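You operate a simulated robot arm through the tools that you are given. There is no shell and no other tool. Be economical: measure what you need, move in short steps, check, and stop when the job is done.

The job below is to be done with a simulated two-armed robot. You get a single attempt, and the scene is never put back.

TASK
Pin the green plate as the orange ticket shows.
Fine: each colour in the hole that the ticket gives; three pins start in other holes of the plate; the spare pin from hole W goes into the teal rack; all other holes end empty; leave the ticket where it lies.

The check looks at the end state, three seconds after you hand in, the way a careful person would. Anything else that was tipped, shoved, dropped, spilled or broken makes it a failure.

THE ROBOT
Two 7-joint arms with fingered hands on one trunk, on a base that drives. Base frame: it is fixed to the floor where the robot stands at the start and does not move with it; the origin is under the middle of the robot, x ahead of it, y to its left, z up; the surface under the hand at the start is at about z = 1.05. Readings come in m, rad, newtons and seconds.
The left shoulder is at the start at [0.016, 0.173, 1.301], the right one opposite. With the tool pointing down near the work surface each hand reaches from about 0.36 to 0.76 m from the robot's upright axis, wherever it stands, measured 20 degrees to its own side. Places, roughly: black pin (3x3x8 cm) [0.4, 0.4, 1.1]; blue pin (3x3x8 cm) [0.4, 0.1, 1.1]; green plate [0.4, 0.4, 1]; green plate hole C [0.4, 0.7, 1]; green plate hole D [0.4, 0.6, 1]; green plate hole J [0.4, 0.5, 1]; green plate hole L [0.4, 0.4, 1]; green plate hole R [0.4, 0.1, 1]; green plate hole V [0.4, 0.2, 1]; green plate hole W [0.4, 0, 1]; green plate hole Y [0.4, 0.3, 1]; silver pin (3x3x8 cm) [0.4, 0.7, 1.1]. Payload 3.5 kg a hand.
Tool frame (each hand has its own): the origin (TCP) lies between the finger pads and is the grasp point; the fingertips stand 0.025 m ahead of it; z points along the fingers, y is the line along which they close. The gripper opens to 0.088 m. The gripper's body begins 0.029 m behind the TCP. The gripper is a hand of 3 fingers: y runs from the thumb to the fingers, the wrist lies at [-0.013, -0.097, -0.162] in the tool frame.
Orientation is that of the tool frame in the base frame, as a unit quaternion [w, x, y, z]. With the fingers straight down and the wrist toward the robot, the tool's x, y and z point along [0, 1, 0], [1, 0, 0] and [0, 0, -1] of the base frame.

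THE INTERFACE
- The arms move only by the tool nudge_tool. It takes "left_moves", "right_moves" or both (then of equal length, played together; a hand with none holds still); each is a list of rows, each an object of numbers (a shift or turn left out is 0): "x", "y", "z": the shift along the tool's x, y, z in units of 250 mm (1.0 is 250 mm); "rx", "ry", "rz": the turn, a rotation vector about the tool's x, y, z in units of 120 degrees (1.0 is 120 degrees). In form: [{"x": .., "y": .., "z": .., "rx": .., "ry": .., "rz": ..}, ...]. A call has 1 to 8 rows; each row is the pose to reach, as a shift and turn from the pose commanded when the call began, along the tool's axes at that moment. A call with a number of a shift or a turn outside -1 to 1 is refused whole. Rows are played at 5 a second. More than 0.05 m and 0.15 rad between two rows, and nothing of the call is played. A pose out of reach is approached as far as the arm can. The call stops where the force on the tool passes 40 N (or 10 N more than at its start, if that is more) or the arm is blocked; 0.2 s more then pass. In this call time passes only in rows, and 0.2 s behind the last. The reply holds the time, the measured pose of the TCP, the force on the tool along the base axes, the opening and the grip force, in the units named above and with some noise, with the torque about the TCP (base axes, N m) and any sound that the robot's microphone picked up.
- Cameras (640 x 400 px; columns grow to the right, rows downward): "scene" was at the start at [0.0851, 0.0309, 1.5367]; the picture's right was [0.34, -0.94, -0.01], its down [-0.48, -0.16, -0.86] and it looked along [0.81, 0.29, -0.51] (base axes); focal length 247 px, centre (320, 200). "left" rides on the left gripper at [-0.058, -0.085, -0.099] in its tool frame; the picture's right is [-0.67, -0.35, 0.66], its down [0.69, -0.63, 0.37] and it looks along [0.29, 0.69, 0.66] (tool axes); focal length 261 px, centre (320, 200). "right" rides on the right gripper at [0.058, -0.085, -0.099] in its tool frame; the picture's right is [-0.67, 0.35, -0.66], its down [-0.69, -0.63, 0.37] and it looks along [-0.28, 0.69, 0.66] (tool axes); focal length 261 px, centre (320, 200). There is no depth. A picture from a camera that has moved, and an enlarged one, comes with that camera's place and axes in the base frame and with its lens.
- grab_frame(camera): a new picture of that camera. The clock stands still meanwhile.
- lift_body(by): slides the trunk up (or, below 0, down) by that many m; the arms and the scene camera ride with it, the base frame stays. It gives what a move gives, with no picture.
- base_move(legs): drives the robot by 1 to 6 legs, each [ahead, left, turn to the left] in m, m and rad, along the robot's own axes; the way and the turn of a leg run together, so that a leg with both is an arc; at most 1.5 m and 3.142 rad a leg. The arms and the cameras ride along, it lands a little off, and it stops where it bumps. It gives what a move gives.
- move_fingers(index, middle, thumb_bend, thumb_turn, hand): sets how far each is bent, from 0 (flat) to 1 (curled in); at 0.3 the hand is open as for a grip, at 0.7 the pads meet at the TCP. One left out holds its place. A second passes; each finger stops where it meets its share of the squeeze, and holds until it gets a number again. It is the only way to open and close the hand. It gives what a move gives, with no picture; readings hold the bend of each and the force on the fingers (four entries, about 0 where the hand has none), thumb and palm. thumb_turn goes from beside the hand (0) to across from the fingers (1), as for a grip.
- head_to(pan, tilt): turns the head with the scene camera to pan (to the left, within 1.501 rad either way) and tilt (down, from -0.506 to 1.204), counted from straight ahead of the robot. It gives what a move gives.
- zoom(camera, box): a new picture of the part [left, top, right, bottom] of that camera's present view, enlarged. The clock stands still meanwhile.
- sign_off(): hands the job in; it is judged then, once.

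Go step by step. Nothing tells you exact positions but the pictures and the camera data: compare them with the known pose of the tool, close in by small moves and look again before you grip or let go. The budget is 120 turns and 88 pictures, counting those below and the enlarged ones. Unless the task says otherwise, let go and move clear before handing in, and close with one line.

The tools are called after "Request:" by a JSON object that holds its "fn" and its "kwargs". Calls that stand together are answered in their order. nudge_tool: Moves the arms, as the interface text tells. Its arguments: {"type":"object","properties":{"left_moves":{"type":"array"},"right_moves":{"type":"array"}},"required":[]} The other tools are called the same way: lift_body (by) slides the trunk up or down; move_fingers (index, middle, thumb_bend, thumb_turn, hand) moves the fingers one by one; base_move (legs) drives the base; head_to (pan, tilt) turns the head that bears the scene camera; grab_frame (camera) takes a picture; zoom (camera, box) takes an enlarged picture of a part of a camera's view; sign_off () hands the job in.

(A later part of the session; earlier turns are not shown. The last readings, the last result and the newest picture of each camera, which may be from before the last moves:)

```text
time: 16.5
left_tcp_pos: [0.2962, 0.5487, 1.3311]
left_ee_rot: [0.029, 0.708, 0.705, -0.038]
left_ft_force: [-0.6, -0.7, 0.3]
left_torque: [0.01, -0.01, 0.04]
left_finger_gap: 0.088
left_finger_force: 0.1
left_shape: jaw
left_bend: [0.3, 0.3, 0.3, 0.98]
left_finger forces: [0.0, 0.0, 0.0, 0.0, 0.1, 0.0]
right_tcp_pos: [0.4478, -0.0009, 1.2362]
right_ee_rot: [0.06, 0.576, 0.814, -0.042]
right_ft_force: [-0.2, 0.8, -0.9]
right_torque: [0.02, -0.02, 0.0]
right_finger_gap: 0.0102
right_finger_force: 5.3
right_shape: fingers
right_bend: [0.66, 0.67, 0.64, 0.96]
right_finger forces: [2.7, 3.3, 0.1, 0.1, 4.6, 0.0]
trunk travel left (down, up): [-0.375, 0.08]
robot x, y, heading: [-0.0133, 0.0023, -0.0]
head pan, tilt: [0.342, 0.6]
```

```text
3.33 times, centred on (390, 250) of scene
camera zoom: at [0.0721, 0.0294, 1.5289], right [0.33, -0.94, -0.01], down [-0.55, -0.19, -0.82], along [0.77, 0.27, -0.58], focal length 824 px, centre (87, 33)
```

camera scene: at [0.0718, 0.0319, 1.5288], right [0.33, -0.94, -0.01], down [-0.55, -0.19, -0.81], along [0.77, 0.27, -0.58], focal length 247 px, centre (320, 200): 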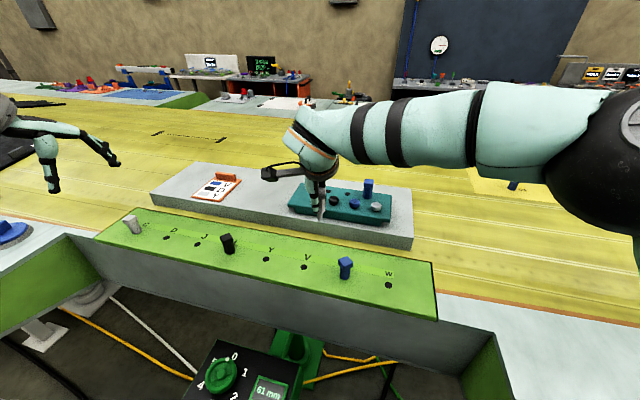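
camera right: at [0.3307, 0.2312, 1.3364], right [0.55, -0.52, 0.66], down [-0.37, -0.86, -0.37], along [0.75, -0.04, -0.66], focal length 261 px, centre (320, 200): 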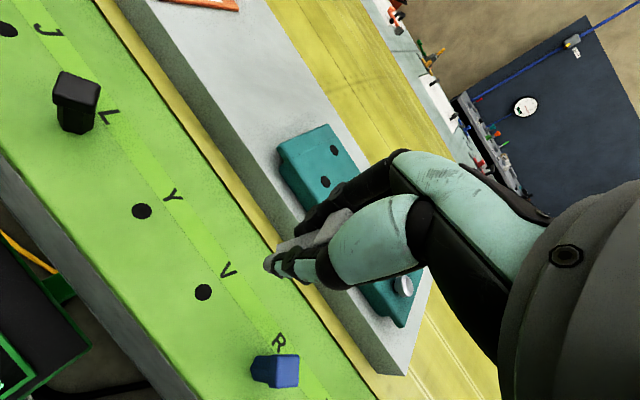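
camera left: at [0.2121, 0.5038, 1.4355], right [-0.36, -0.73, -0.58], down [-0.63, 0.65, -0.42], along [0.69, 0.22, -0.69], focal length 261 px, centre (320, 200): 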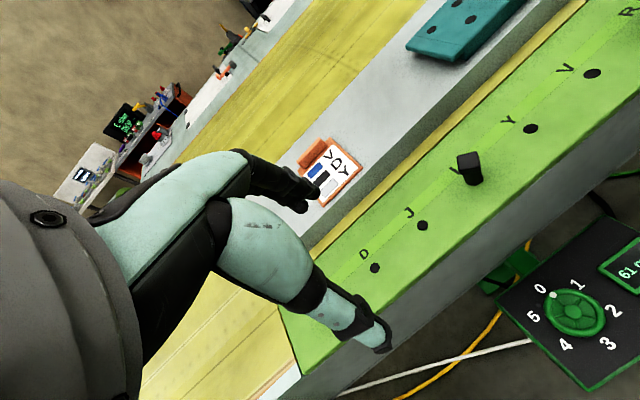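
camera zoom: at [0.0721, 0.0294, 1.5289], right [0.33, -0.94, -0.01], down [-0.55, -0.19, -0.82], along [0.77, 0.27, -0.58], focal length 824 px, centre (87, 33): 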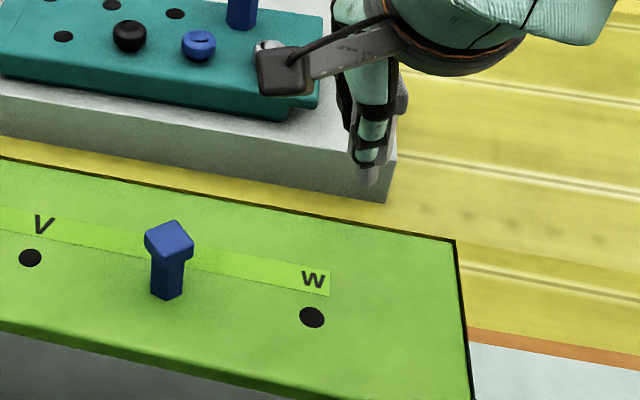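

By the shank edge, I overcorrected by about 0.06 rad. I'll turn back that much and verify in both views.

Request:
{"fn": "nudge_tool", "kwargs": {"right_moves": [{"ry": 0.029}, {"ry": 0.029}]}}

Request:
{"fn": "zoom", "kwargs": {"camera": "right", "box": [160, 190, 360, 310]}}

Request:
{"fn": "zoom", "kwargs": {"camera": "scene", "box": [350, 200, 430, 300]}}

```text
time: 17.1
left_tcp_pos: [0.2961, 0.5516, 1.3307]
left_ee_rot: [0.03, 0.708, 0.705, -0.038]
left_ft_force: [0.3, -0.9, 0.2]
left_torque: [-0.03, -0.01, 0.01]
left_finger_gap: 0.0879
left_finger_force: 0.2
left_shape: jaw
left_bend: [0.3, 0.3, 0.3, 0.98]
left_finger forces: [0.1, 0.0, 0.0, 0.0, 0.1, 0.1]
right_tcp_pos: [0.4483, 0.0008, 1.2354]
right_ee_rot: [0.037, 0.577, 0.815, -0.025]
right_ft_force: [0.1, -0.2, -0.7]
right_torque: [0.05, -0.02, 0.0]
right_finger_gap: 0.0102
right_finger_force: 4.6
right_shape: fingers
right_bend: [0.66, 0.67, 0.64, 0.96]
right_finger forces: [2.7, 3.2, 0.1, 0.0, 4.5, 0.0]
trunk travel left (down, up): [-0.375, 0.08]
robot x, y, heading: [-0.0116, -0.0003, -0.007]
head pan, tilt: [0.342, 0.6]
```

```text
3.20 times, centred on (260, 250) of right
camera zoom: at [0.3444, 0.0358, 1.3305], right [0.53, -0.46, 0.71], down [-0.36, -0.88, -0.3], along [0.77, -0.09, -0.63], focal length 834 px, centre (512, 40)
```

zoom: 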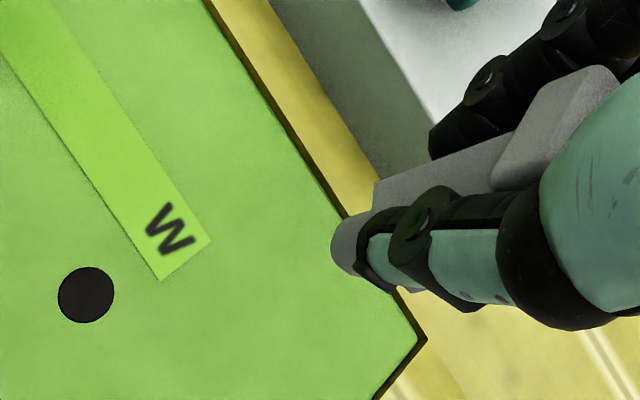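

```text
4.00 times, centred on (390, 250) of scene
camera zoom: at [0.0721, 0.0312, 1.5289], right [0.33, -0.94, -0.01], down [-0.55, -0.19, -0.82], along [0.77, 0.27, -0.58], focal length 989 px, centre (40, 0)
```

zoom: 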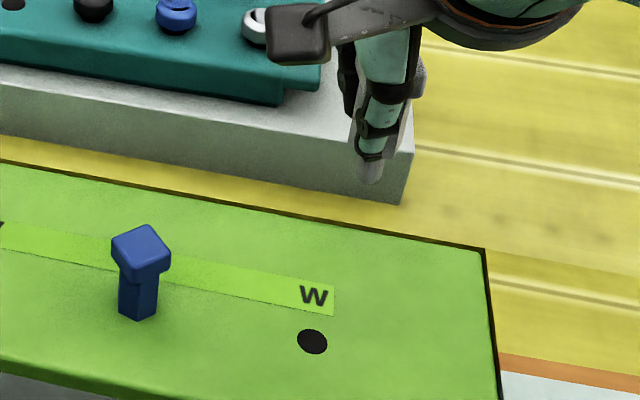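

The pin is now upright to within a few degrees. I'll descend so its tip is 2 cm above hole W and compare closely.

Request:
{"fn": "nudge_tool", "kwargs": {"right_moves": [{"x": 0.017, "z": 0.132}, {"x": 0.035, "z": 0.265}, {"x": 0.052, "y": 0.002, "z": 0.397}]}}

Request:
{"fn": "zoom", "kwargs": {"camera": "right", "box": [180, 200, 340, 310]}}

Request:
{"fn": "zoom", "kwargs": {"camera": "scene", "box": [350, 230, 430, 310]}}

```text
time: 17.9
left_tcp_pos: [0.2975, 0.5519, 1.3294]
left_ee_rot: [0.031, 0.708, 0.705, -0.038]
left_ft_force: [0.1, -0.4, -0.3]
left_torque: [0.0, -0.01, 0.01]
left_finger_gap: 0.0881
left_finger_force: 0.1
left_shape: jaw
left_bend: [0.3, 0.3, 0.3, 0.98]
left_finger forces: [0.1, 0.1, 0.0, 0.1, 0.0, 0.1]
right_tcp_pos: [0.4474, 0.0062, 1.1354]
right_ee_rot: [0.036, 0.577, 0.816, -0.025]
right_ft_force: [0.0, -0.3, -1.2]
right_torque: [0.01, -0.05, -0.02]
right_finger_gap: 0.0101
right_finger_force: 5.5
right_shape: fingers
right_bend: [0.66, 0.67, 0.64, 0.96]
right_finger forces: [2.4, 3.1, 0.0, 0.0, 4.6, 0.0]
trunk travel left (down, up): [-0.375, 0.08]
robot x, y, heading: [-0.0116, 0.0008, -0.012]
head pan, tilt: [0.342, 0.6]
```

```text
3.64 times, centred on (260, 255) of right
camera zoom: at [0.3449, 0.0405, 1.23], right [0.53, -0.46, 0.71], down [-0.36, -0.88, -0.3], along [0.77, -0.09, -0.63], focal length 948 px, centre (538, 0)
```

zoom: 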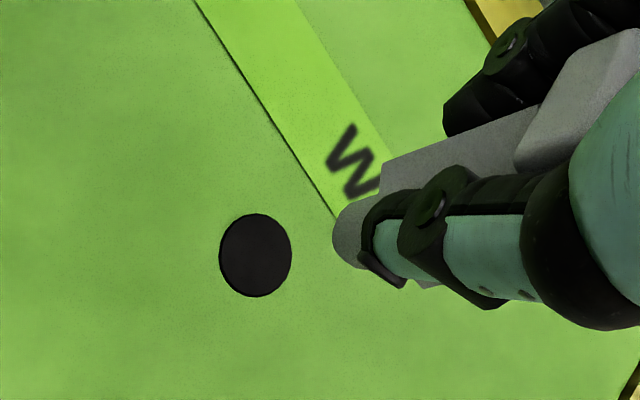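

```text
5.00 times, centred on (390, 270) of scene
camera zoom: at [0.0727, 0.0324, 1.5288], right [0.33, -0.94, -0.01], down [-0.55, -0.19, -0.81], along [0.77, 0.27, -0.58], focal length 1237 px, centre (-30, -150)
```

zoom: 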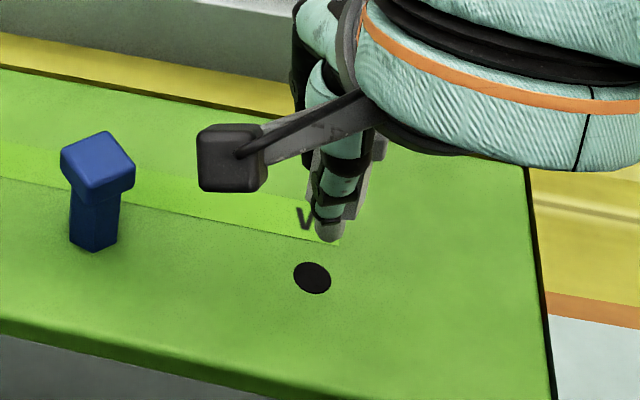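

The peg tip tracks onto hole W within a few millimetres. I'll correct by about (−3, +1.5) mm and lower in small steps.

Request:
{"fn": "nudge_tool", "kwargs": {"right_moves": [{"x": 0.011, "y": -0.009, "z": 0.03}, {"x": 0.015, "y": -0.009, "z": 0.08}, {"x": 0.018, "y": -0.009, "z": 0.11}, {"x": 0.021, "y": -0.009, "z": 0.14}]}}

Request:
{"fn": "zoom", "kwargs": {"camera": "right", "box": [180, 200, 340, 310]}}

Request:
{"fn": "zoom", "kwargs": {"camera": "scene", "box": [350, 230, 430, 310]}}

```text
time: 18.9
left_tcp_pos: [0.2971, 0.5519, 1.3298]
left_ee_rot: [0.03, 0.708, 0.705, -0.038]
left_ft_force: [1.3, 0.3, -0.6]
left_torque: [-0.01, 0.01, 0.01]
left_finger_gap: 0.0879
left_finger_force: 0.0
left_shape: jaw
left_bend: [0.3, 0.3, 0.3, 0.98]
left_finger forces: [0.0, 0.0, 0.1, 0.1, 0.1, 0.0]
right_tcp_pos: [0.4442, 0.008, 1.1012]
right_ee_rot: [0.037, 0.577, 0.816, -0.026]
right_ft_force: [0.9, 0.2, -0.9]
right_torque: [0.0, -0.03, -0.01]
right_finger_gap: 0.0102
right_finger_force: 5.2
right_shape: fingers
right_bend: [0.66, 0.67, 0.64, 0.96]
right_finger forces: [2.6, 3.2, 0.0, 0.0, 4.5, 0.0]
trunk travel left (down, up): [-0.375, 0.08]
robot x, y, heading: [-0.0134, 0.0024, -0.008]
head pan, tilt: [0.342, 0.6]
```

```text
3.64 times, centred on (260, 255) of right
camera zoom: at [0.3415, 0.0422, 1.195], right [0.53, -0.46, 0.71], down [-0.36, -0.88, -0.3], along [0.77, -0.09, -0.63], focal length 948 px, centre (538, 0)
```

zoom: 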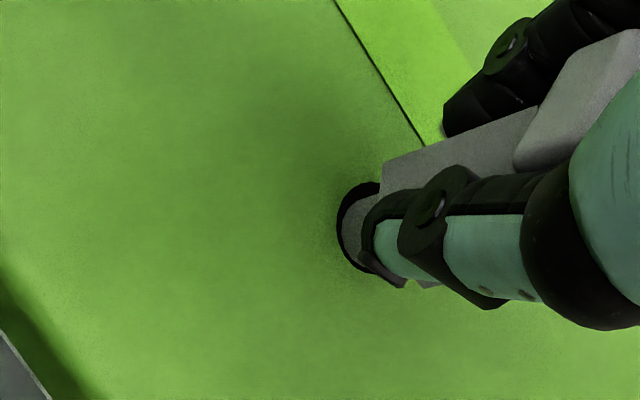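

```text
5.00 times, centred on (390, 270) of scene
camera zoom: at [0.0723, 0.0323, 1.5289], right [0.33, -0.94, -0.01], down [-0.55, -0.19, -0.82], along [0.77, 0.27, -0.58], focal length 1237 px, centre (-30, -150)
```

zoom: 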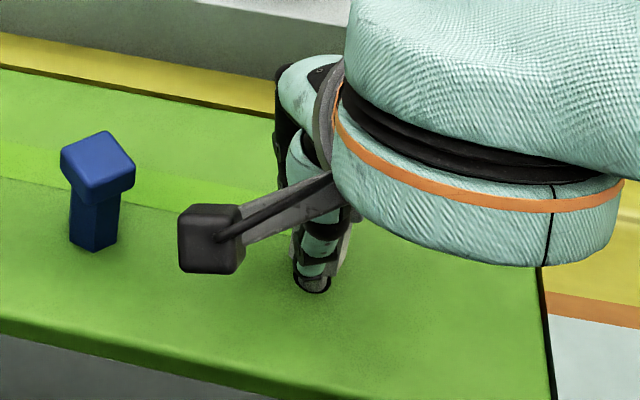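

The tip is inside hole W with no side force, so I'll lower it to the seat.

Request:
{"fn": "nudge_tool", "kwargs": {"right_moves": [{"x": 0.002, "z": 0.022}, {"x": 0.004, "z": 0.044}, {"x": 0.006, "z": 0.066}]}}

Request:
{"fn": "zoom", "kwargs": {"camera": "right", "box": [180, 180, 380, 310]}}

```text
time: 19.7
left_tcp_pos: [0.2975, 0.5524, 1.3296]
left_ee_rot: [0.03, 0.708, 0.704, -0.037]
left_ft_force: [-0.3, -0.4, -0.4]
left_torque: [-0.01, 0.01, 0.01]
left_finger_gap: 0.0881
left_finger_force: 0.1
left_shape: jaw
left_bend: [0.3, 0.3, 0.3, 0.98]
left_finger forces: [0.0, 0.1, 0.1, 0.0, 0.1, 0.1]
right_tcp_pos: [0.4454, 0.0077, 1.0851]
right_ee_rot: [0.037, 0.578, 0.815, -0.025]
right_ft_force: [0.4, -0.3, -0.1]
right_torque: [0.0, -0.01, -0.01]
right_finger_gap: 0.0101
right_finger_force: 5.5
right_shape: fingers
right_bend: [0.66, 0.67, 0.64, 0.96]
right_finger forces: [2.7, 3.5, 0.1, 0.0, 4.5, 0.0]
trunk travel left (down, up): [-0.375, 0.08]
robot x, y, heading: [-0.0085, 0.0048, -0.005]
head pan, tilt: [0.342, 0.6]
```

```text
3.08 times, centred on (280, 245) of right
camera zoom: at [0.3413, 0.0421, 1.1788], right [0.53, -0.46, 0.71], down [-0.36, -0.88, -0.3], along [0.77, -0.09, -0.63], focal length 802 px, centre (443, 62)
```

zoom: 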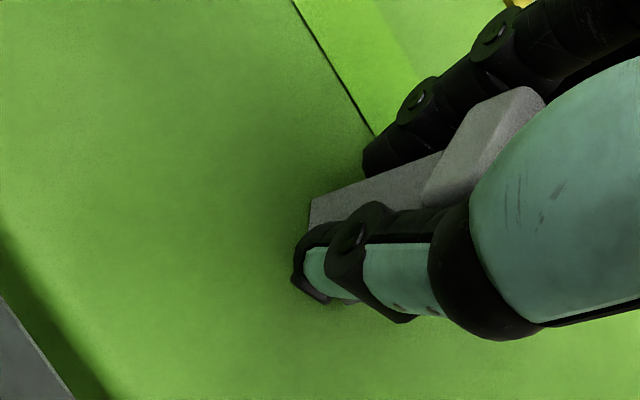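

The hex shank is practically on the plate. I'll release and raise straight up.

Request:
{"fn": "move_fingers", "kwargs": {"hand": "right", "index": 0.3, "middle": 0.3, "thumb_bend": 0.3}}

Request:
{"fn": "nudge_tool", "kwargs": {"right_moves": [{"x": -0.011, "z": -0.12}, {"x": -0.021, "z": -0.24}, {"x": -0.032, "z": -0.36}, {"x": -0.042, "z": -0.48}, {"x": -0.053, "z": -0.6}]}}

Request:
{"fn": "grab_frame", "kwargs": {"camera": "right"}}

Request:
{"fn": "grab_frame", "kwargs": {"camera": "scene"}}

```text
time: 20.7
left_tcp_pos: [0.2974, 0.5524, 1.3291]
left_ee_rot: [0.03, 0.708, 0.705, -0.038]
left_ft_force: [-0.1, -0.2, -0.9]
left_torque: [0.04, 0.02, 0.0]
left_finger_gap: 0.088
left_finger_force: 0.0
left_shape: jaw
left_bend: [0.3, 0.3, 0.3, 0.98]
left_finger forces: [0.0, 0.0, 0.1, 0.0, 0.1, 0.0]
right_tcp_pos: [0.4435, 0.0073, 1.0847]
right_ee_rot: [0.037, 0.578, 0.815, -0.026]
right_ft_force: [-1.1, -0.6, -0.3]
right_torque: [0.03, -0.01, -0.01]
right_finger_gap: 0.0842
right_finger_force: 0.1
right_shape: fingers
right_bend: [0.3, 0.3, 0.3, 0.97]
right_finger forces: [0.0, 0.0, 0.0, 0.0, 0.0, 0.0]
trunk travel left (down, up): [-0.375, 0.08]
robot x, y, heading: [-0.0099, 0.0005, -0.005]
head pan, tilt: [0.342, 0.6]
```

```text
time: 21.9
left_tcp_pos: [0.2976, 0.5514, 1.3294]
left_ee_rot: [0.03, 0.708, 0.705, -0.038]
left_ft_force: [0.6, -1.0, 0.3]
left_torque: [-0.02, 0.06, 0.0]
left_finger_gap: 0.0877
left_finger_force: 0.1
left_shape: jaw
left_bend: [0.3, 0.3, 0.3, 0.98]
left_finger forces: [0.0, 0.0, 0.1, 0.0, 0.1, 0.1]
right_tcp_pos: [0.4435, 0.0083, 1.2368]
right_ee_rot: [0.037, 0.577, 0.815, -0.026]
right_ft_force: [-0.5, 0.9, 0.5]
right_torque: [-0.02, -0.04, -0.02]
right_finger_gap: 0.0844
right_finger_force: 0.1
right_shape: fingers
right_bend: [0.3, 0.3, 0.3, 0.97]
right_finger forces: [0.1, 0.0, 0.1, 0.0, 0.1, 0.0]
trunk travel left (down, up): [-0.375, 0.08]
robot x, y, heading: [-0.0063, 0.0002, -0.005]
head pan, tilt: [0.342, 0.6]
```

```text
43 pictures are left
camera right: at [0.3403, 0.0428, 1.3303], right [0.53, -0.46, 0.71], down [-0.36, -0.88, -0.3], along [0.77, -0.09, -0.63], focal length 261 px, centre (320, 200)
```

right: 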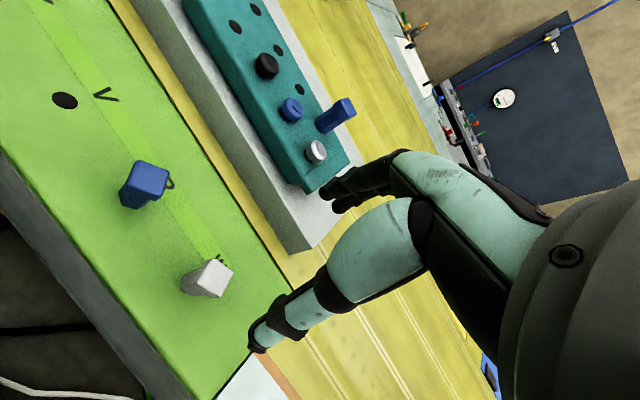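

```text
42 pictures are left
camera scene: at [0.0713, 0.0321, 1.5289], right [0.33, -0.94, -0.01], down [-0.55, -0.19, -0.82], along [0.77, 0.27, -0.58], focal length 247 px, centre (320, 200)
```

scene: 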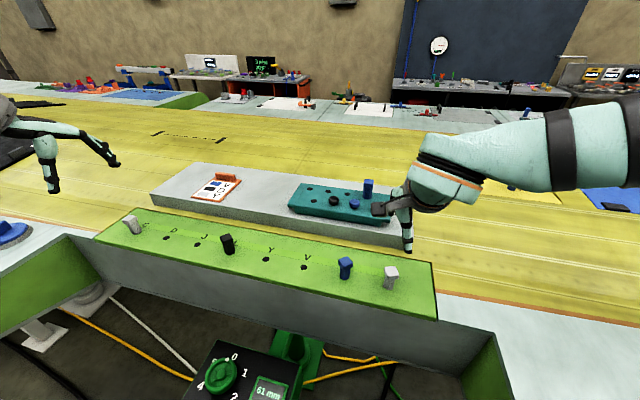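

The spare stands in W again, cleanly seated. Now I'll move the right hand away to the right while the left hand comes over and levels out.

Request:
{"fn": "nudge_tool", "kwargs": {"right_moves": [{"x": -0.139, "y": -0.084, "z": -0.051, "ry": 0.006}, {"x": -0.278, "y": -0.168, "z": -0.102, "ry": 0.012}, {"x": -0.417, "y": -0.252, "z": -0.153, "ry": 0.018}, {"x": -0.555, "y": -0.335, "z": -0.203, "ry": 0.025}, {"x": -0.694, "y": -0.419, "z": -0.254, "ry": 0.031}, {"x": -0.833, "y": -0.503, "z": -0.305, "ry": 0.037}, {"x": -0.972, "y": -0.587, "z": -0.356, "ry": 0.043}], "left_moves": [{"x": -0.136, "y": 0.042, "z": 0.03, "rx": -0.001, "ry": 0.0066}, {"x": -0.272, "y": 0.085, "z": 0.06, "rx": -0.0015, "ry": 0.013}, {"x": -0.408, "y": 0.127, "z": 0.09, "rx": -0.0023, "ry": 0.02}, {"x": -0.544, "y": 0.169, "z": 0.119, "rx": -0.003, "ry": 0.026}, {"x": -0.68, "y": 0.211, "z": 0.149, "rx": -0.004, "ry": 0.033}, {"x": -0.816, "y": 0.254, "z": 0.179, "rx": -0.0047, "ry": 0.039}, {"x": -0.952, "y": 0.296, "z": 0.209, "rx": -0.0054, "ry": 0.0459}]}}

```text
time: 23.5
left_tcp_pos: [0.3675, 0.3065, 1.3003]
left_ee_rot: [-0.001, 0.709, 0.706, 0.001]
left_ft_force: [0.1, -0.6, 1.7]
left_torque: [0.01, -0.02, 0.03]
left_finger_gap: 0.0879
left_finger_force: 0.2
left_shape: jaw
left_bend: [0.3, 0.3, 0.3, 0.98]
left_finger forces: [0.1, 0.0, 0.0, 0.0, 0.0, 0.0]
right_tcp_pos: [0.3815, -0.2659, 1.3454]
right_ee_rot: [-0.001, 0.577, 0.816, 0.001]
right_ft_force: [-0.4, 0.3, -0.1]
right_torque: [0.02, -0.03, 0.03]
right_finger_gap: 0.0843
right_finger_force: 0.0
right_shape: fingers
right_bend: [0.3, 0.3, 0.3, 0.97]
right_finger forces: [0.1, 0.0, 0.0, 0.1, 0.0, 0.0]
trunk travel left (down, up): [-0.375, 0.08]
robot x, y, heading: [-0.0122, 0.0036, -0.005]
head pan, tilt: [0.342, 0.6]
```

Left hand is level. Next it goes near W, turning its yaw to +20° on the way.

Request:
{"fn": "nudge_tool", "kwargs": {"left_moves": [{"x": -0.135, "y": 0.041, "z": 0.051, "rz": -0.024}, {"x": -0.27, "y": 0.083, "z": 0.103, "rz": -0.048}, {"x": -0.405, "y": 0.124, "z": 0.154, "rz": -0.072}, {"x": -0.541, "y": 0.166, "z": 0.206, "rz": -0.095}, {"x": -0.676, "y": 0.207, "z": 0.257, "rz": -0.119}, {"x": -0.811, "y": 0.249, "z": 0.309, "rz": -0.143}, {"x": -0.946, "y": 0.29, "z": 0.36, "rz": -0.167}]}}

Request:
{"fn": "grab_frame", "kwargs": {"camera": "left"}}

```text
time: 25.1
left_tcp_pos: [0.4109, 0.1756, 1.2493]
left_ee_rot: [0.001, 0.635, 0.772, -0.002]
left_ft_force: [0.8, 0.8, 0.2]
left_torque: [-0.02, 0.01, 0.01]
left_finger_gap: 0.0879
left_finger_force: 0.0
left_shape: jaw
left_bend: [0.3, 0.3, 0.3, 0.98]
left_finger forces: [0.1, 0.0, 0.0, 0.0, 0.0, 0.0]
left hand out of reach, approached as far as the arm can: row 5, 6, 7
right_tcp_pos: [0.3841, -0.2615, 1.3456]
right_ee_rot: [0.0, 0.578, 0.816, 0.0]
right_ft_force: [0.0, -0.2, 0.7]
right_torque: [0.0, -0.02, -0.02]
right_finger_gap: 0.0846
right_finger_force: 0.0
right_shape: fingers
right_bend: [0.3, 0.3, 0.3, 0.97]
right_finger forces: [0.0, 0.0, 0.0, 0.0, 0.0, 0.1]
trunk travel left (down, up): [-0.375, 0.08]
robot x, y, heading: [-0.0151, 0.0008, 0.0]
head pan, tilt: [0.342, 0.6]
```

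```text
41 pictures are left
camera left: at [0.3377, 0.1012, 1.3481], right [-0.21, -0.73, -0.65], down [-0.75, 0.55, -0.37], along [0.63, 0.41, -0.66], focal length 261 px, centre (320, 200)
```

left: 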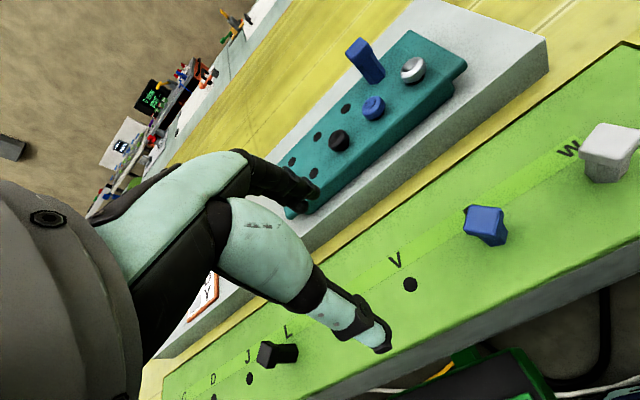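

With positive yaw the left arm runs into its limit, so I'll use a yaw of −40° there. The shank is hexagonal, so that's an equivalent grip. Moving over W that way.

Request:
{"fn": "nudge_tool", "kwargs": {"left_moves": [{"x": -0.05, "z": 0.02, "rz": 0.07}, {"x": -0.15, "z": 0.04, "rz": 0.135}, {"x": -0.26, "z": 0.06, "rz": 0.2}, {"x": -0.37, "z": 0.09, "rz": 0.26}, {"x": -0.48, "z": 0.12, "rz": 0.32}, {"x": -0.59, "z": 0.14, "rz": 0.375}, {"x": -0.7, "y": 0.005, "z": 0.16, "rz": 0.426}]}}

Request:
{"fn": "grab_frame", "kwargs": {"camera": "left"}}

```text
time: 26.7
left_tcp_pos: [0.3938, 0.1176, 1.2289]
left_ee_rot: [0.002, 0.824, 0.567, 0.0]
left_ft_force: [0.8, 0.9, 0.1]
left_torque: [0.02, 0.02, -0.02]
left_finger_gap: 0.088
left_finger_force: 0.1
left_shape: jaw
left_bend: [0.3, 0.3, 0.3, 0.98]
left_finger forces: [0.0, 0.0, 0.1, 0.0, 0.0, 0.0]
left hand out of reach, approached as far as the arm can: row 2, 3, 4, 5, 6, 7
right_tcp_pos: [0.3823, -0.2625, 1.346]
right_ee_rot: [0.0, 0.578, 0.816, 0.001]
right_ft_force: [-0.2, -0.3, -1.0]
right_torque: [0.03, 0.04, 0.0]
right_finger_gap: 0.0846
right_finger_force: 0.1
right_shape: fingers
right_bend: [0.3, 0.3, 0.3, 0.97]
right_finger forces: [0.1, 0.0, 0.0, 0.0, 0.0, 0.0]
trunk travel left (down, up): [-0.375, 0.08]
robot x, y, heading: [-0.0104, 0.0021, -0.003]
head pan, tilt: [0.342, 0.6]
```

```text
40 pictures are left
camera left: at [0.2938, 0.0945, 1.3265], right [-0.56, -0.5, -0.66], down [-0.34, 0.86, -0.37], along [0.75, 0.02, -0.66], focal length 261 px, centre (320, 200)
```

left: 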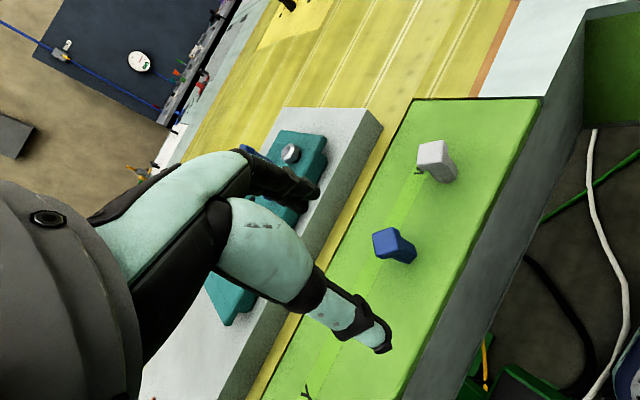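

The hand is partway there at yaw −21°. I'll continue toward W keeping this yaw.

Request:
{"fn": "nudge_tool", "kwargs": {"left_moves": [{"x": -0.088, "y": 0.089, "z": 0.01}, {"x": -0.175, "y": 0.178, "z": 0.02}, {"x": -0.263, "y": 0.268, "z": 0.03}, {"x": -0.35, "y": 0.357, "z": 0.036}]}}

```text
time: 27.7
left_tcp_pos: [0.3945, 0.1182, 1.2274]
left_ee_rot: [0.001, 0.824, 0.567, 0.0]
left_ft_force: [-0.6, -0.3, -0.9]
left_torque: [0.03, 0.0, -0.01]
left_finger_gap: 0.088
left_finger_force: 0.0
left_shape: jaw
left_bend: [0.3, 0.3, 0.3, 0.98]
left_finger forces: [0.1, 0.1, 0.0, 0.1, 0.1, 0.1]
left hand out of reach, approached as far as the arm can: row 1, 2, 3, 4
right_tcp_pos: [0.3826, -0.2627, 1.3454]
right_ee_rot: [0.001, 0.578, 0.816, 0.0]
right_ft_force: [-0.5, 0.6, -0.1]
right_torque: [-0.02, -0.01, -0.02]
right_finger_gap: 0.0844
right_finger_force: 0.0
right_shape: fingers
right_bend: [0.3, 0.3, 0.3, 0.97]
right_finger forces: [0.1, 0.0, 0.1, 0.0, 0.1, 0.0]
trunk travel left (down, up): [-0.375, 0.08]
robot x, y, heading: [-0.0103, 0.0059, -0.002]
head pan, tilt: [0.342, 0.6]
```

The left arm can't get to W, but both arms reach V. So the right hand will bring the spare to V after all (tool upright this time), and the left will take it from there. Left retreats while the right returns above W.

Request:
{"fn": "nudge_tool", "kwargs": {"right_moves": [{"x": 0.132, "y": 0.085, "z": 0.078}, {"x": 0.263, "y": 0.17, "z": 0.155}, {"x": 0.395, "y": 0.255, "z": 0.233}, {"x": 0.526, "y": 0.341, "z": 0.31}, {"x": 0.658, "y": 0.426, "z": 0.388}, {"x": 0.789, "y": 0.511, "z": 0.465}, {"x": 0.921, "y": 0.596, "z": 0.543}], "left_moves": [{"x": 0.132, "y": -0.087, "z": -0.069, "rz": -0.025}, {"x": 0.264, "y": -0.175, "z": -0.137, "rz": -0.05}, {"x": 0.396, "y": -0.262, "z": -0.206, "rz": -0.075}, {"x": 0.527, "y": -0.349, "z": -0.274, "rz": -0.1}, {"x": 0.659, "y": -0.436, "z": -0.343, "rz": -0.125}, {"x": 0.791, "y": -0.524, "z": -0.411, "rz": -0.15}, {"x": 0.923, "y": -0.611, "z": -0.48, "rz": -0.175}]}}

Request:
{"fn": "zoom", "kwargs": {"camera": "right", "box": [190, 240, 290, 310]}}

```text
time: 29.3
left_tcp_pos: [0.3333, 0.3908, 1.3462]
left_ee_rot: [0.001, 0.706, 0.708, -0.003]
left_ft_force: [-0.3, 0.7, 0.9]
left_torque: [0.01, 0.05, -0.06]
left_finger_gap: 0.0876
left_finger_force: 0.0
left_shape: jaw
left_bend: [0.3, 0.3, 0.3, 0.98]
left_finger forces: [0.0, 0.1, 0.1, 0.0, 0.0, 0.1]
right_tcp_pos: [0.4474, 0.0081, 1.2094]
right_ee_rot: [0.001, 0.578, 0.816, -0.001]
right_ft_force: [-0.1, 1.0, -0.7]
right_torque: [-0.04, 0.0, -0.01]
right_finger_gap: 0.0844
right_finger_force: 0.0
right_shape: fingers
right_bend: [0.3, 0.3, 0.3, 0.97]
right_finger forces: [0.0, 0.0, 0.0, 0.0, 0.1, 0.0]
trunk travel left (down, up): [-0.375, 0.08]
robot x, y, heading: [-0.0069, 0.0021, -0.001]
head pan, tilt: [0.342, 0.6]
```

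```text
5.71 times, centred on (240, 275) of right
camera zoom: at [0.3481, 0.0347, 1.3099], right [0.55, -0.52, 0.66], down [-0.37, -0.86, -0.36], along [0.75, -0.04, -0.66], focal length 1489 px, centre (777, -229)
```

zoom: 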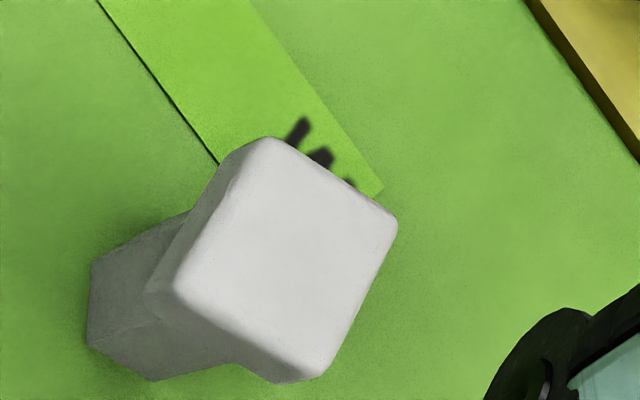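

The pin is at (0.446, 0.002) with yaw 27°. I'll align to it, descend, and grip.

Request:
{"fn": "nudge_tool", "kwargs": {"right_moves": [{"x": -0.021, "y": -0.015, "z": 0.1, "rz": -0.03}, {"x": -0.021, "y": -0.015, "z": 0.2, "rz": -0.058}, {"x": -0.021, "y": -0.015, "z": 0.3, "rz": -0.058}, {"x": -0.021, "y": -0.015, "z": 0.4, "rz": -0.058}, {"x": -0.021, "y": -0.015, "z": 0.5, "rz": -0.058}]}}

Request:
{"fn": "move_fingers", "kwargs": {"hand": "right", "index": 0.75, "middle": 0.75, "thumb_bend": 0.75}}

Request:
{"fn": "nudge_tool", "kwargs": {"right_moves": [{"z": -0.06}, {"z": -0.12}, {"z": -0.2}, {"z": -0.3}, {"z": -0.4}, {"z": -0.5}]}}

Request:
{"fn": "zoom", "kwargs": {"camera": "right", "box": [160, 180, 360, 310]}}

Request:
{"fn": "zoom", "kwargs": {"camera": "scene", "box": [340, 190, 430, 300]}}

```text
time: 30.5
left_tcp_pos: [0.3346, 0.39, 1.3459]
left_ee_rot: [0.001, 0.707, 0.708, -0.001]
left_ft_force: [0.4, -0.6, 0.3]
left_torque: [0.03, 0.01, -0.03]
left_finger_gap: 0.088
left_finger_force: 0.1
left_shape: jaw
left_bend: [0.3, 0.3, 0.3, 0.98]
left_finger forces: [0.0, 0.0, 0.0, 0.1, 0.0, 0.0]
right_tcp_pos: [0.4462, -0.002, 1.0852]
right_ee_rot: [0.001, 0.527, 0.85, 0.0]
right_ft_force: [-0.4, 0.2, -0.4]
right_torque: [-0.03, -0.05, 0.0]
right_finger_gap: 0.0845
right_finger_force: 0.0
right_shape: fingers
right_bend: [0.3, 0.3, 0.3, 0.97]
right_finger forces: [0.0, 0.1, 0.0, 0.1, 0.0, 0.0]
trunk travel left (down, up): [-0.375, 0.08]
robot x, y, heading: [-0.0088, 0.0013, -0.004]
head pan, tilt: [0.342, 0.6]
```

```text
time: 31.5
left_tcp_pos: [0.3342, 0.3887, 1.3477]
left_ee_rot: [0.002, 0.706, 0.708, -0.002]
left_ft_force: [1.1, -0.8, 0.2]
left_torque: [0.02, 0.01, 0.01]
left_finger_gap: 0.0879
left_finger_force: 0.1
left_shape: jaw
left_bend: [0.3, 0.3, 0.3, 0.98]
left_finger forces: [0.0, 0.0, 0.0, 0.0, 0.0, 0.1]
right_tcp_pos: [0.4457, -0.0012, 1.0854]
right_ee_rot: [0.001, 0.527, 0.85, 0.0]
right_ft_force: [0.8, -1.2, -0.7]
right_torque: [-0.01, -0.05, 0.01]
right_finger_gap: 0.0151
right_finger_force: 14.4
right_shape: fingers
right_bend: [0.72, 0.74, 0.64, 0.95]
right_finger forces: [11.0, 4.4, 0.0, 0.1, 13.0, 0.0]
trunk travel left (down, up): [-0.375, 0.08]
robot x, y, heading: [-0.0116, 0.003, -0.003]
head pan, tilt: [0.342, 0.6]
```

```text
time: 32.9
left_tcp_pos: [0.3341, 0.3878, 1.3471]
left_ee_rot: [0.002, 0.707, 0.708, -0.001]
left_ft_force: [0.5, 0.5, 0.0]
left_torque: [0.04, 0.03, 0.0]
left_finger_gap: 0.0879
left_finger_force: 0.0
left_shape: jaw
left_bend: [0.3, 0.3, 0.3, 0.98]
left_finger forces: [0.1, 0.1, 0.1, 0.1, 0.0, 0.0]
right_tcp_pos: [0.4444, -0.0021, 1.2102]
right_ee_rot: [0.0, 0.527, 0.85, 0.0]
right_ft_force: [0.0, -0.6, 0.1]
right_torque: [0.0, 0.0, 0.02]
right_finger_gap: 0.0147
right_finger_force: 14.1
right_shape: fingers
right_bend: [0.72, 0.74, 0.64, 0.95]
right_finger forces: [11.3, 3.9, 0.0, 0.0, 13.6, 0.0]
trunk travel left (down, up): [-0.375, 0.08]
robot x, y, heading: [-0.0141, 0.0002, -0.007]
head pan, tilt: [0.342, 0.6]
```

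```text
3.08 times, centred on (260, 245) of right
camera zoom: at [0.3415, 0.0122, 1.31], right [0.61, -0.45, 0.66], down [-0.26, -0.89, -0.37], along [0.75, 0.05, -0.66], focal length 802 px, centre (505, 62)
```

zoom: 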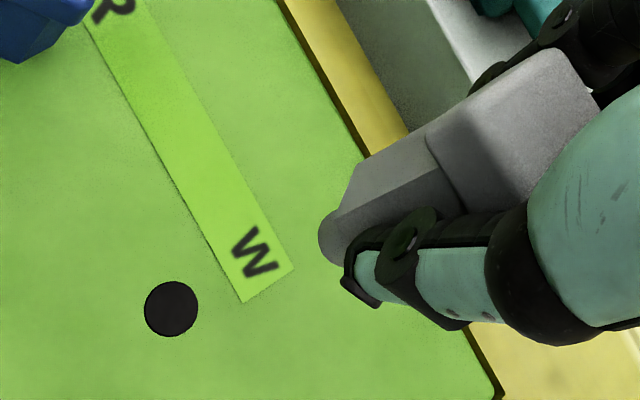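

```text
3.64 times, centred on (385, 245) of scene
camera zoom: at [0.0718, 0.0322, 1.5289], right [0.33, -0.94, -0.01], down [-0.55, -0.19, -0.82], along [0.77, 0.27, -0.58], focal length 899 px, centre (84, 36)
```

zoom: 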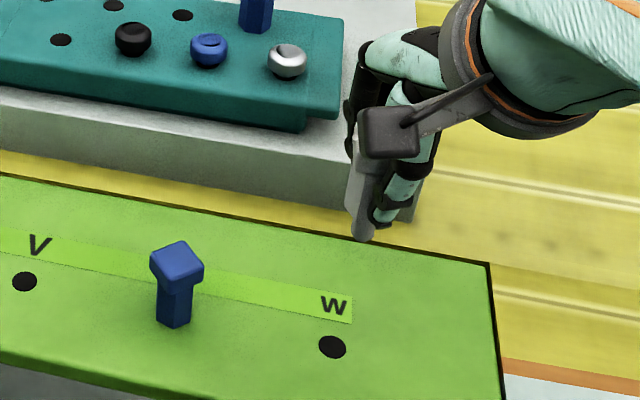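

The grip is firmer (14 N), the pin stays upright, and its axis sits about 4 mm to +y of the TCP. I'll carry it over V with that offset included.

Request:
{"fn": "nudge_tool", "kwargs": {"right_moves": [{"x": 0.124, "y": 0.052}, {"x": 0.247, "y": 0.104}, {"x": 0.37, "y": 0.156}, {"x": 0.494, "y": 0.208}, {"x": 0.618, "y": 0.26}, {"x": 0.741, "y": 0.312}]}}

Request:
{"fn": "zoom", "kwargs": {"camera": "right", "box": [160, 180, 360, 310]}}

Request:
{"fn": "zoom", "kwargs": {"camera": "scene", "box": [270, 190, 350, 290]}}

```text
time: 34.3
left_tcp_pos: [0.3334, 0.3906, 1.3473]
left_ee_rot: [0.003, 0.707, 0.707, -0.001]
left_ft_force: [0.0, -0.2, -0.3]
left_torque: [-0.02, 0.0, -0.01]
left_finger_gap: 0.088
left_finger_force: 0.1
left_shape: jaw
left_bend: [0.3, 0.3, 0.3, 0.98]
left_finger forces: [0.1, 0.0, 0.0, 0.1, 0.0, 0.0]
right_tcp_pos: [0.4317, 0.2007, 1.2094]
right_ee_rot: [0.001, 0.528, 0.849, 0.0]
right_ft_force: [0.9, -0.6, -0.9]
right_torque: [0.01, 0.02, -0.03]
right_finger_gap: 0.0146
right_finger_force: 14.5
right_shape: fingers
right_bend: [0.72, 0.74, 0.64, 0.95]
right_finger forces: [11.4, 4.1, 0.0, 0.0, 13.7, 0.1]
trunk travel left (down, up): [-0.375, 0.08]
robot x, y, heading: [-0.0137, 0.0042, -0.007]
head pan, tilt: [0.342, 0.6]
```

```text
3.08 times, centred on (260, 245) of right
camera zoom: at [0.3288, 0.2143, 1.3099], right [0.61, -0.45, 0.66], down [-0.26, -0.89, -0.37], along [0.75, 0.05, -0.66], focal length 802 px, centre (505, 62)
```

zoom: 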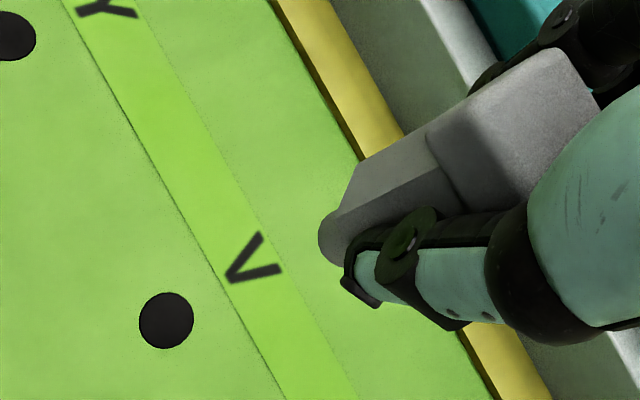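

```text
4.00 times, centred on (310, 240) of scene
camera zoom: at [0.0717, 0.034, 1.5289], right [0.33, -0.94, 0.0], down [-0.55, -0.19, -0.82], along [0.77, 0.27, -0.58], focal length 989 px, centre (360, 40)
```

zoom: 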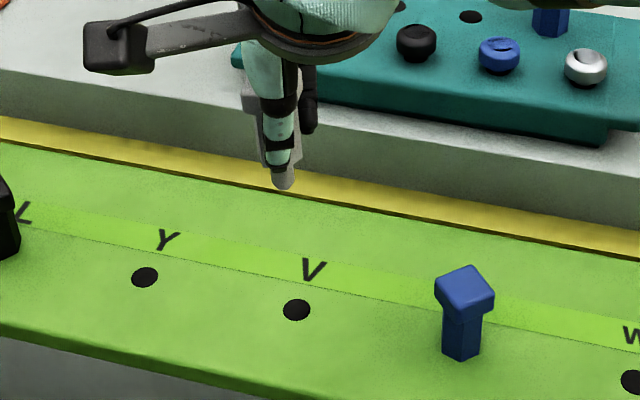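

The pin needs about (−1, −3) mm to line up with V. I'll apply that and descend until the tip is just above the hole.

Request:
{"fn": "nudge_tool", "kwargs": {"right_moves": [{"x": -0.009, "y": -0.009, "z": 0.1}, {"x": -0.009, "y": -0.009, "z": 0.2}, {"x": -0.009, "y": -0.009, "z": 0.29}, {"x": -0.009, "y": -0.009, "z": 0.34}]}}

Request:
{"fn": "zoom", "kwargs": {"camera": "right", "box": [180, 190, 340, 310]}}

Request:
{"fn": "zoom", "kwargs": {"camera": "scene", "box": [270, 210, 350, 290]}}

```text
time: 35.3
left_tcp_pos: [0.3337, 0.39, 1.3465]
left_ee_rot: [0.002, 0.707, 0.707, 0.0]
left_ft_force: [0.1, 0.3, 0.4]
left_torque: [0.0, 0.0, 0.02]
left_finger_gap: 0.0879
left_finger_force: 0.0
left_shape: jaw
left_bend: [0.3, 0.3, 0.3, 0.98]
left_finger forces: [0.0, 0.0, 0.1, 0.1, 0.0, 0.1]
right_tcp_pos: [0.4328, 0.1969, 1.1237]
right_ee_rot: [0.001, 0.529, 0.849, 0.001]
right_ft_force: [-0.9, 0.2, -0.6]
right_torque: [-0.02, -0.01, 0.0]
right_finger_gap: 0.0142
right_finger_force: 14.5
right_shape: fingers
right_bend: [0.72, 0.74, 0.64, 0.95]
right_finger forces: [11.5, 3.9, 0.0, 0.0, 13.7, 0.0]
trunk travel left (down, up): [-0.375, 0.08]
robot x, y, heading: [-0.0064, 0.0012, -0.003]
head pan, tilt: [0.342, 0.6]
```

```text
3.33 times, centred on (260, 250) of right
camera zoom: at [0.3296, 0.2103, 1.225], right [0.61, -0.45, 0.66], down [-0.26, -0.89, -0.37], along [0.75, 0.05, -0.66], focal length 869 px, centre (520, 33)
```

zoom: 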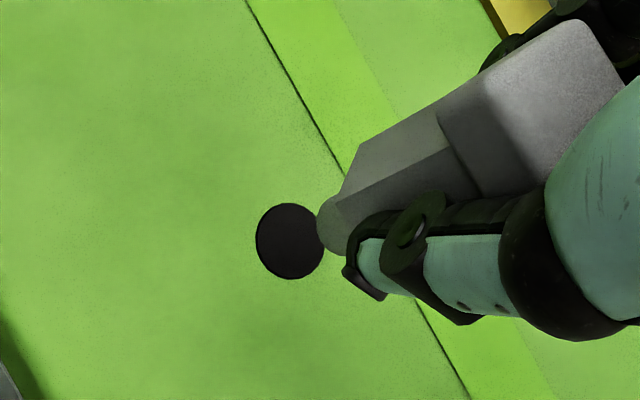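

```text
5.00 times, centred on (310, 250) of scene
camera zoom: at [0.0724, 0.032, 1.5289], right [0.33, -0.94, -0.01], down [-0.55, -0.19, -0.82], along [0.77, 0.27, -0.58], focal length 1237 px, centre (370, -50)
```

zoom: 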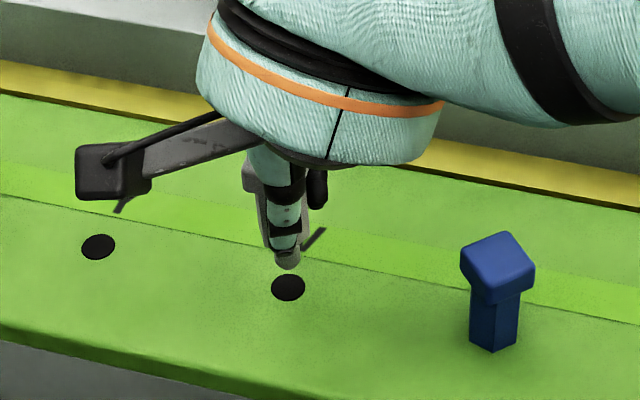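

Both views show the tip lined up with V. Lowering to the seat.

Request:
{"fn": "nudge_tool", "kwargs": {"right_moves": [{"z": 0.04}, {"z": 0.07}, {"z": 0.1}, {"z": 0.125}, {"z": 0.147}]}}

Request:
{"fn": "zoom", "kwargs": {"camera": "right", "box": [180, 190, 340, 310]}}

```text
time: 36.5
left_tcp_pos: [0.3332, 0.388, 1.3478]
left_ee_rot: [0.002, 0.707, 0.707, -0.001]
left_ft_force: [-0.1, -0.7, -0.4]
left_torque: [0.0, 0.0, 0.02]
left_finger_gap: 0.0878
left_finger_force: 0.0
left_shape: jaw
left_bend: [0.3, 0.3, 0.3, 0.98]
left_finger forces: [0.0, 0.0, 0.0, 0.0, 0.0, 0.1]
right_tcp_pos: [0.4323, 0.1969, 1.0875]
right_ee_rot: [0.001, 0.528, 0.849, 0.0]
right_ft_force: [0.0, 0.1, -0.8]
right_torque: [0.01, 0.03, 0.05]
right_finger_gap: 0.0146
right_finger_force: 14.5
right_shape: fingers
right_bend: [0.72, 0.74, 0.64, 0.95]
right_finger forces: [11.5, 3.9, 0.0, 0.1, 13.7, 0.1]
trunk travel left (down, up): [-0.375, 0.08]
robot x, y, heading: [-0.013, 0.0047, -0.006]
head pan, tilt: [0.342, 0.6]
```

```text
3.33 times, centred on (260, 250) of right
camera zoom: at [0.3301, 0.2108, 1.1877], right [0.61, -0.45, 0.66], down [-0.26, -0.89, -0.37], along [0.75, 0.05, -0.66], focal length 869 px, centre (520, 33)
```

zoom: 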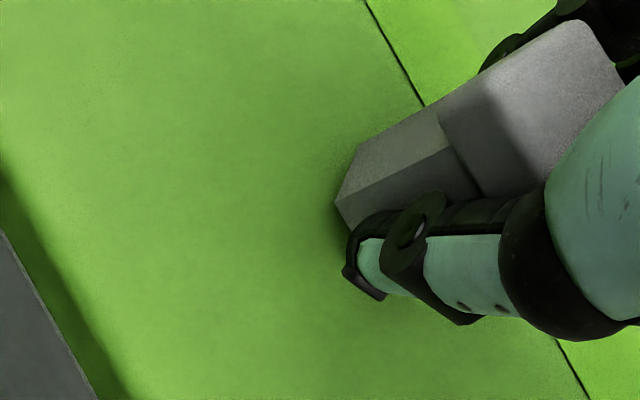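

Seated. I'll release, rise, and clear the right hand off to the right.

Request:
{"fn": "move_fingers", "kwargs": {"hand": "right", "index": 0.3, "middle": 0.3, "thumb_bend": 0.3}}

Request:
{"fn": "nudge_tool", "kwargs": {"right_moves": [{"z": -0.15}, {"z": -0.3}, {"z": -0.45}, {"z": -0.6}]}}

Request:
{"fn": "nudge_tool", "kwargs": {"right_moves": [{"x": -0.136, "y": -0.086, "z": -0.057}, {"x": -0.271, "y": -0.173, "z": -0.114}, {"x": -0.407, "y": -0.259, "z": -0.171}, {"x": -0.543, "y": -0.346, "z": -0.229}, {"x": -0.679, "y": -0.432, "z": -0.286}, {"x": -0.814, "y": -0.519, "z": -0.343}, {"x": -0.95, "y": -0.605, "z": -0.4}]}}

Request:
{"fn": "grab_frame", "kwargs": {"camera": "scene"}}

```text
time: 37.5
left_tcp_pos: [0.3332, 0.3889, 1.3473]
left_ee_rot: [0.001, 0.706, 0.708, 0.0]
left_ft_force: [-0.3, -0.4, 0.1]
left_torque: [0.02, -0.03, -0.03]
left_finger_gap: 0.0881
left_finger_force: 0.1
left_shape: jaw
left_bend: [0.3, 0.3, 0.3, 0.98]
left_finger forces: [0.0, 0.0, 0.0, 0.0, 0.1, 0.0]
right_tcp_pos: [0.4327, 0.1967, 1.0881]
right_ee_rot: [0.0, 0.527, 0.85, 0.0]
right_ft_force: [0.8, -0.2, 0.2]
right_torque: [0.02, 0.04, -0.01]
right_finger_gap: 0.0844
right_finger_force: 0.0
right_shape: fingers
right_bend: [0.3, 0.3, 0.3, 0.97]
right_finger forces: [0.0, 0.0, 0.0, 0.1, 0.0, 0.0]
trunk travel left (down, up): [-0.375, 0.08]
robot x, y, heading: [-0.0111, 0.002, -0.002]
head pan, tilt: [0.342, 0.6]
```

```text
time: 38.5
left_tcp_pos: [0.3331, 0.3881, 1.3475]
left_ee_rot: [0.002, 0.707, 0.707, 0.0]
left_ft_force: [0.1, 0.1, 0.1]
left_torque: [0.02, 0.03, -0.02]
left_finger_gap: 0.0878
left_finger_force: 0.0
left_shape: jaw
left_bend: [0.3, 0.3, 0.3, 0.98]
left_finger forces: [0.1, 0.0, 0.0, 0.0, 0.0, 0.1]
right_tcp_pos: [0.4297, 0.1956, 1.2374]
right_ee_rot: [0.001, 0.528, 0.849, 0.0]
right_ft_force: [-0.1, 0.2, 0.0]
right_torque: [0.02, -0.01, 0.01]
right_finger_gap: 0.0843
right_finger_force: 0.0
right_shape: fingers
right_bend: [0.3, 0.3, 0.3, 0.97]
right_finger forces: [0.0, 0.0, 0.1, 0.1, 0.0, 0.1]
trunk travel left (down, up): [-0.375, 0.08]
robot x, y, heading: [-0.0168, 0.0021, -0.007]
head pan, tilt: [0.342, 0.6]
```

```text
time: 40.1
left_tcp_pos: [0.3332, 0.3877, 1.3485]
left_ee_rot: [0.001, 0.707, 0.707, -0.001]
left_ft_force: [0.0, -0.4, 0.4]
left_torque: [-0.03, 0.01, 0.0]
left_finger_gap: 0.088
left_finger_force: 0.1
left_shape: jaw
left_bend: [0.3, 0.3, 0.3, 0.98]
left_finger forces: [0.0, 0.0, 0.0, 0.0, 0.0, 0.1]
right_tcp_pos: [0.4008, -0.0863, 1.3383]
right_ee_rot: [0.0, 0.528, 0.85, 0.001]
right_ft_force: [0.5, -1.3, 0.6]
right_torque: [-0.05, -0.01, 0.03]
right_finger_gap: 0.0846
right_finger_force: 0.1
right_shape: fingers
right_bend: [0.3, 0.3, 0.3, 0.97]
right_finger forces: [0.0, 0.0, 0.0, 0.0, 0.0, 0.0]
trunk travel left (down, up): [-0.375, 0.08]
robot x, y, heading: [-0.0134, -0.0003, -0.005]
head pan, tilt: [0.342, 0.6]
```

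```text
31 pictures are left
camera scene: at [0.0713, 0.0299, 1.529], right [0.33, -0.94, -0.01], down [-0.55, -0.19, -0.82], along [0.77, 0.27, -0.58], focal length 247 px, centre (320, 200)
```

scene: 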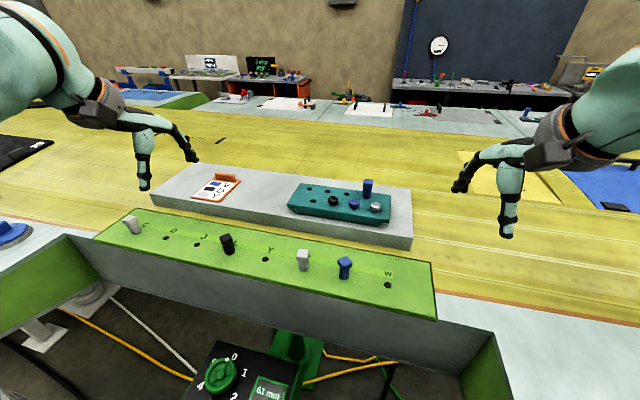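

The spare now stands in V. Bringing the left hand above it with a yaw of about −18°.

Request:
{"fn": "nudge_tool", "kwargs": {"left_moves": [{"x": -0.124, "y": 0.065, "z": 0.099, "rz": 0.025}, {"x": -0.248, "y": 0.131, "z": 0.197, "rz": 0.05}, {"x": -0.372, "y": 0.196, "z": 0.296, "rz": 0.075}, {"x": -0.496, "y": 0.261, "z": 0.395, "rz": 0.1}, {"x": -0.62, "y": 0.327, "z": 0.493, "rz": 0.125}, {"x": -0.744, "y": 0.392, "z": 0.592, "rz": 0.15}]}}

Request:
{"fn": "zoom", "kwargs": {"camera": "left", "box": [330, 200, 490, 300]}}

```text
time: 41.5
left_tcp_pos: [0.4326, 0.2012, 1.1991]
left_ee_rot: [0.001, 0.809, 0.588, -0.001]
left_ft_force: [-0.1, -0.3, 0.7]
left_torque: [0.0, 0.05, -0.03]
left_finger_gap: 0.0878
left_finger_force: 0.0
left_shape: jaw
left_bend: [0.3, 0.3, 0.3, 0.98]
left_finger forces: [0.1, 0.1, 0.0, 0.0, 0.1, 0.0]
right_tcp_pos: [0.4025, -0.0837, 1.337]
right_ee_rot: [0.0, 0.528, 0.849, 0.0]
right_ft_force: [-0.2, -0.1, 0.2]
right_torque: [0.0, -0.02, -0.02]
right_finger_gap: 0.0847
right_finger_force: 0.0
right_shape: fingers
right_bend: [0.3, 0.3, 0.3, 0.97]
right_finger forces: [0.0, 0.0, 0.1, 0.1, 0.0, 0.0]
trunk travel left (down, up): [-0.375, 0.08]
robot x, y, heading: [-0.0112, 0.0038, -0.003]
head pan, tilt: [0.342, 0.6]
```

```text
4.00 times, centred on (410, 250) of left
camera zoom: at [0.3335, 0.1728, 1.2986], right [-0.54, -0.53, -0.65], down [-0.39, 0.84, -0.37], along [0.75, 0.05, -0.66], focal length 1043 px, centre (-40, 0)
```

zoom: 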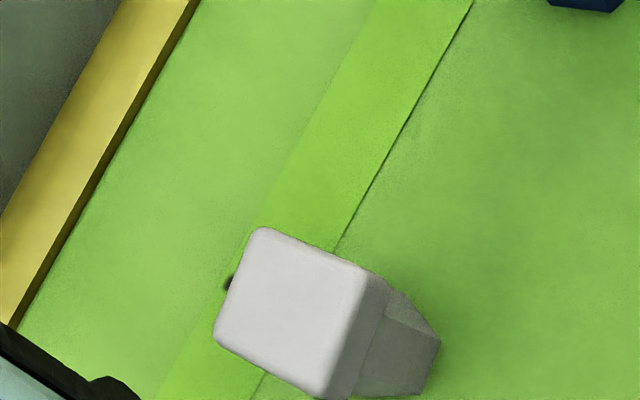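

The left arm reaches V. The pin's head and two shank flats are at about +12.5°, so I'll try turning the tool to that yaw in place.

Request:
{"fn": "nudge_tool", "kwargs": {"left_moves": [{"rz": -0.065}, {"rz": -0.13}, {"rz": -0.195}, {"rz": -0.254}]}}

```text
time: 42.5
left_tcp_pos: [0.4325, 0.2025, 1.2004]
left_ee_rot: [0.002, 0.624, 0.781, 0.0]
left_ft_force: [-0.3, -0.8, 0.1]
left_torque: [-0.02, 0.02, 0.01]
left_finger_gap: 0.0877
left_finger_force: 0.1
left_shape: jaw
left_bend: [0.3, 0.3, 0.3, 0.98]
left_finger forces: [0.1, 0.0, 0.0, 0.0, 0.1, 0.1]
right_tcp_pos: [0.402, -0.0845, 1.3385]
right_ee_rot: [-0.001, 0.528, 0.849, 0.0]
right_ft_force: [0.3, -0.1, 0.7]
right_torque: [-0.03, 0.03, 0.01]
right_finger_gap: 0.0845
right_finger_force: 0.1
right_shape: fingers
right_bend: [0.3, 0.3, 0.3, 0.97]
right_finger forces: [0.0, 0.0, 0.0, 0.1, 0.0, 0.0]
trunk travel left (down, up): [-0.375, 0.08]
robot x, y, heading: [-0.0131, 0.0041, -0.007]
head pan, tilt: [0.342, 0.6]
```

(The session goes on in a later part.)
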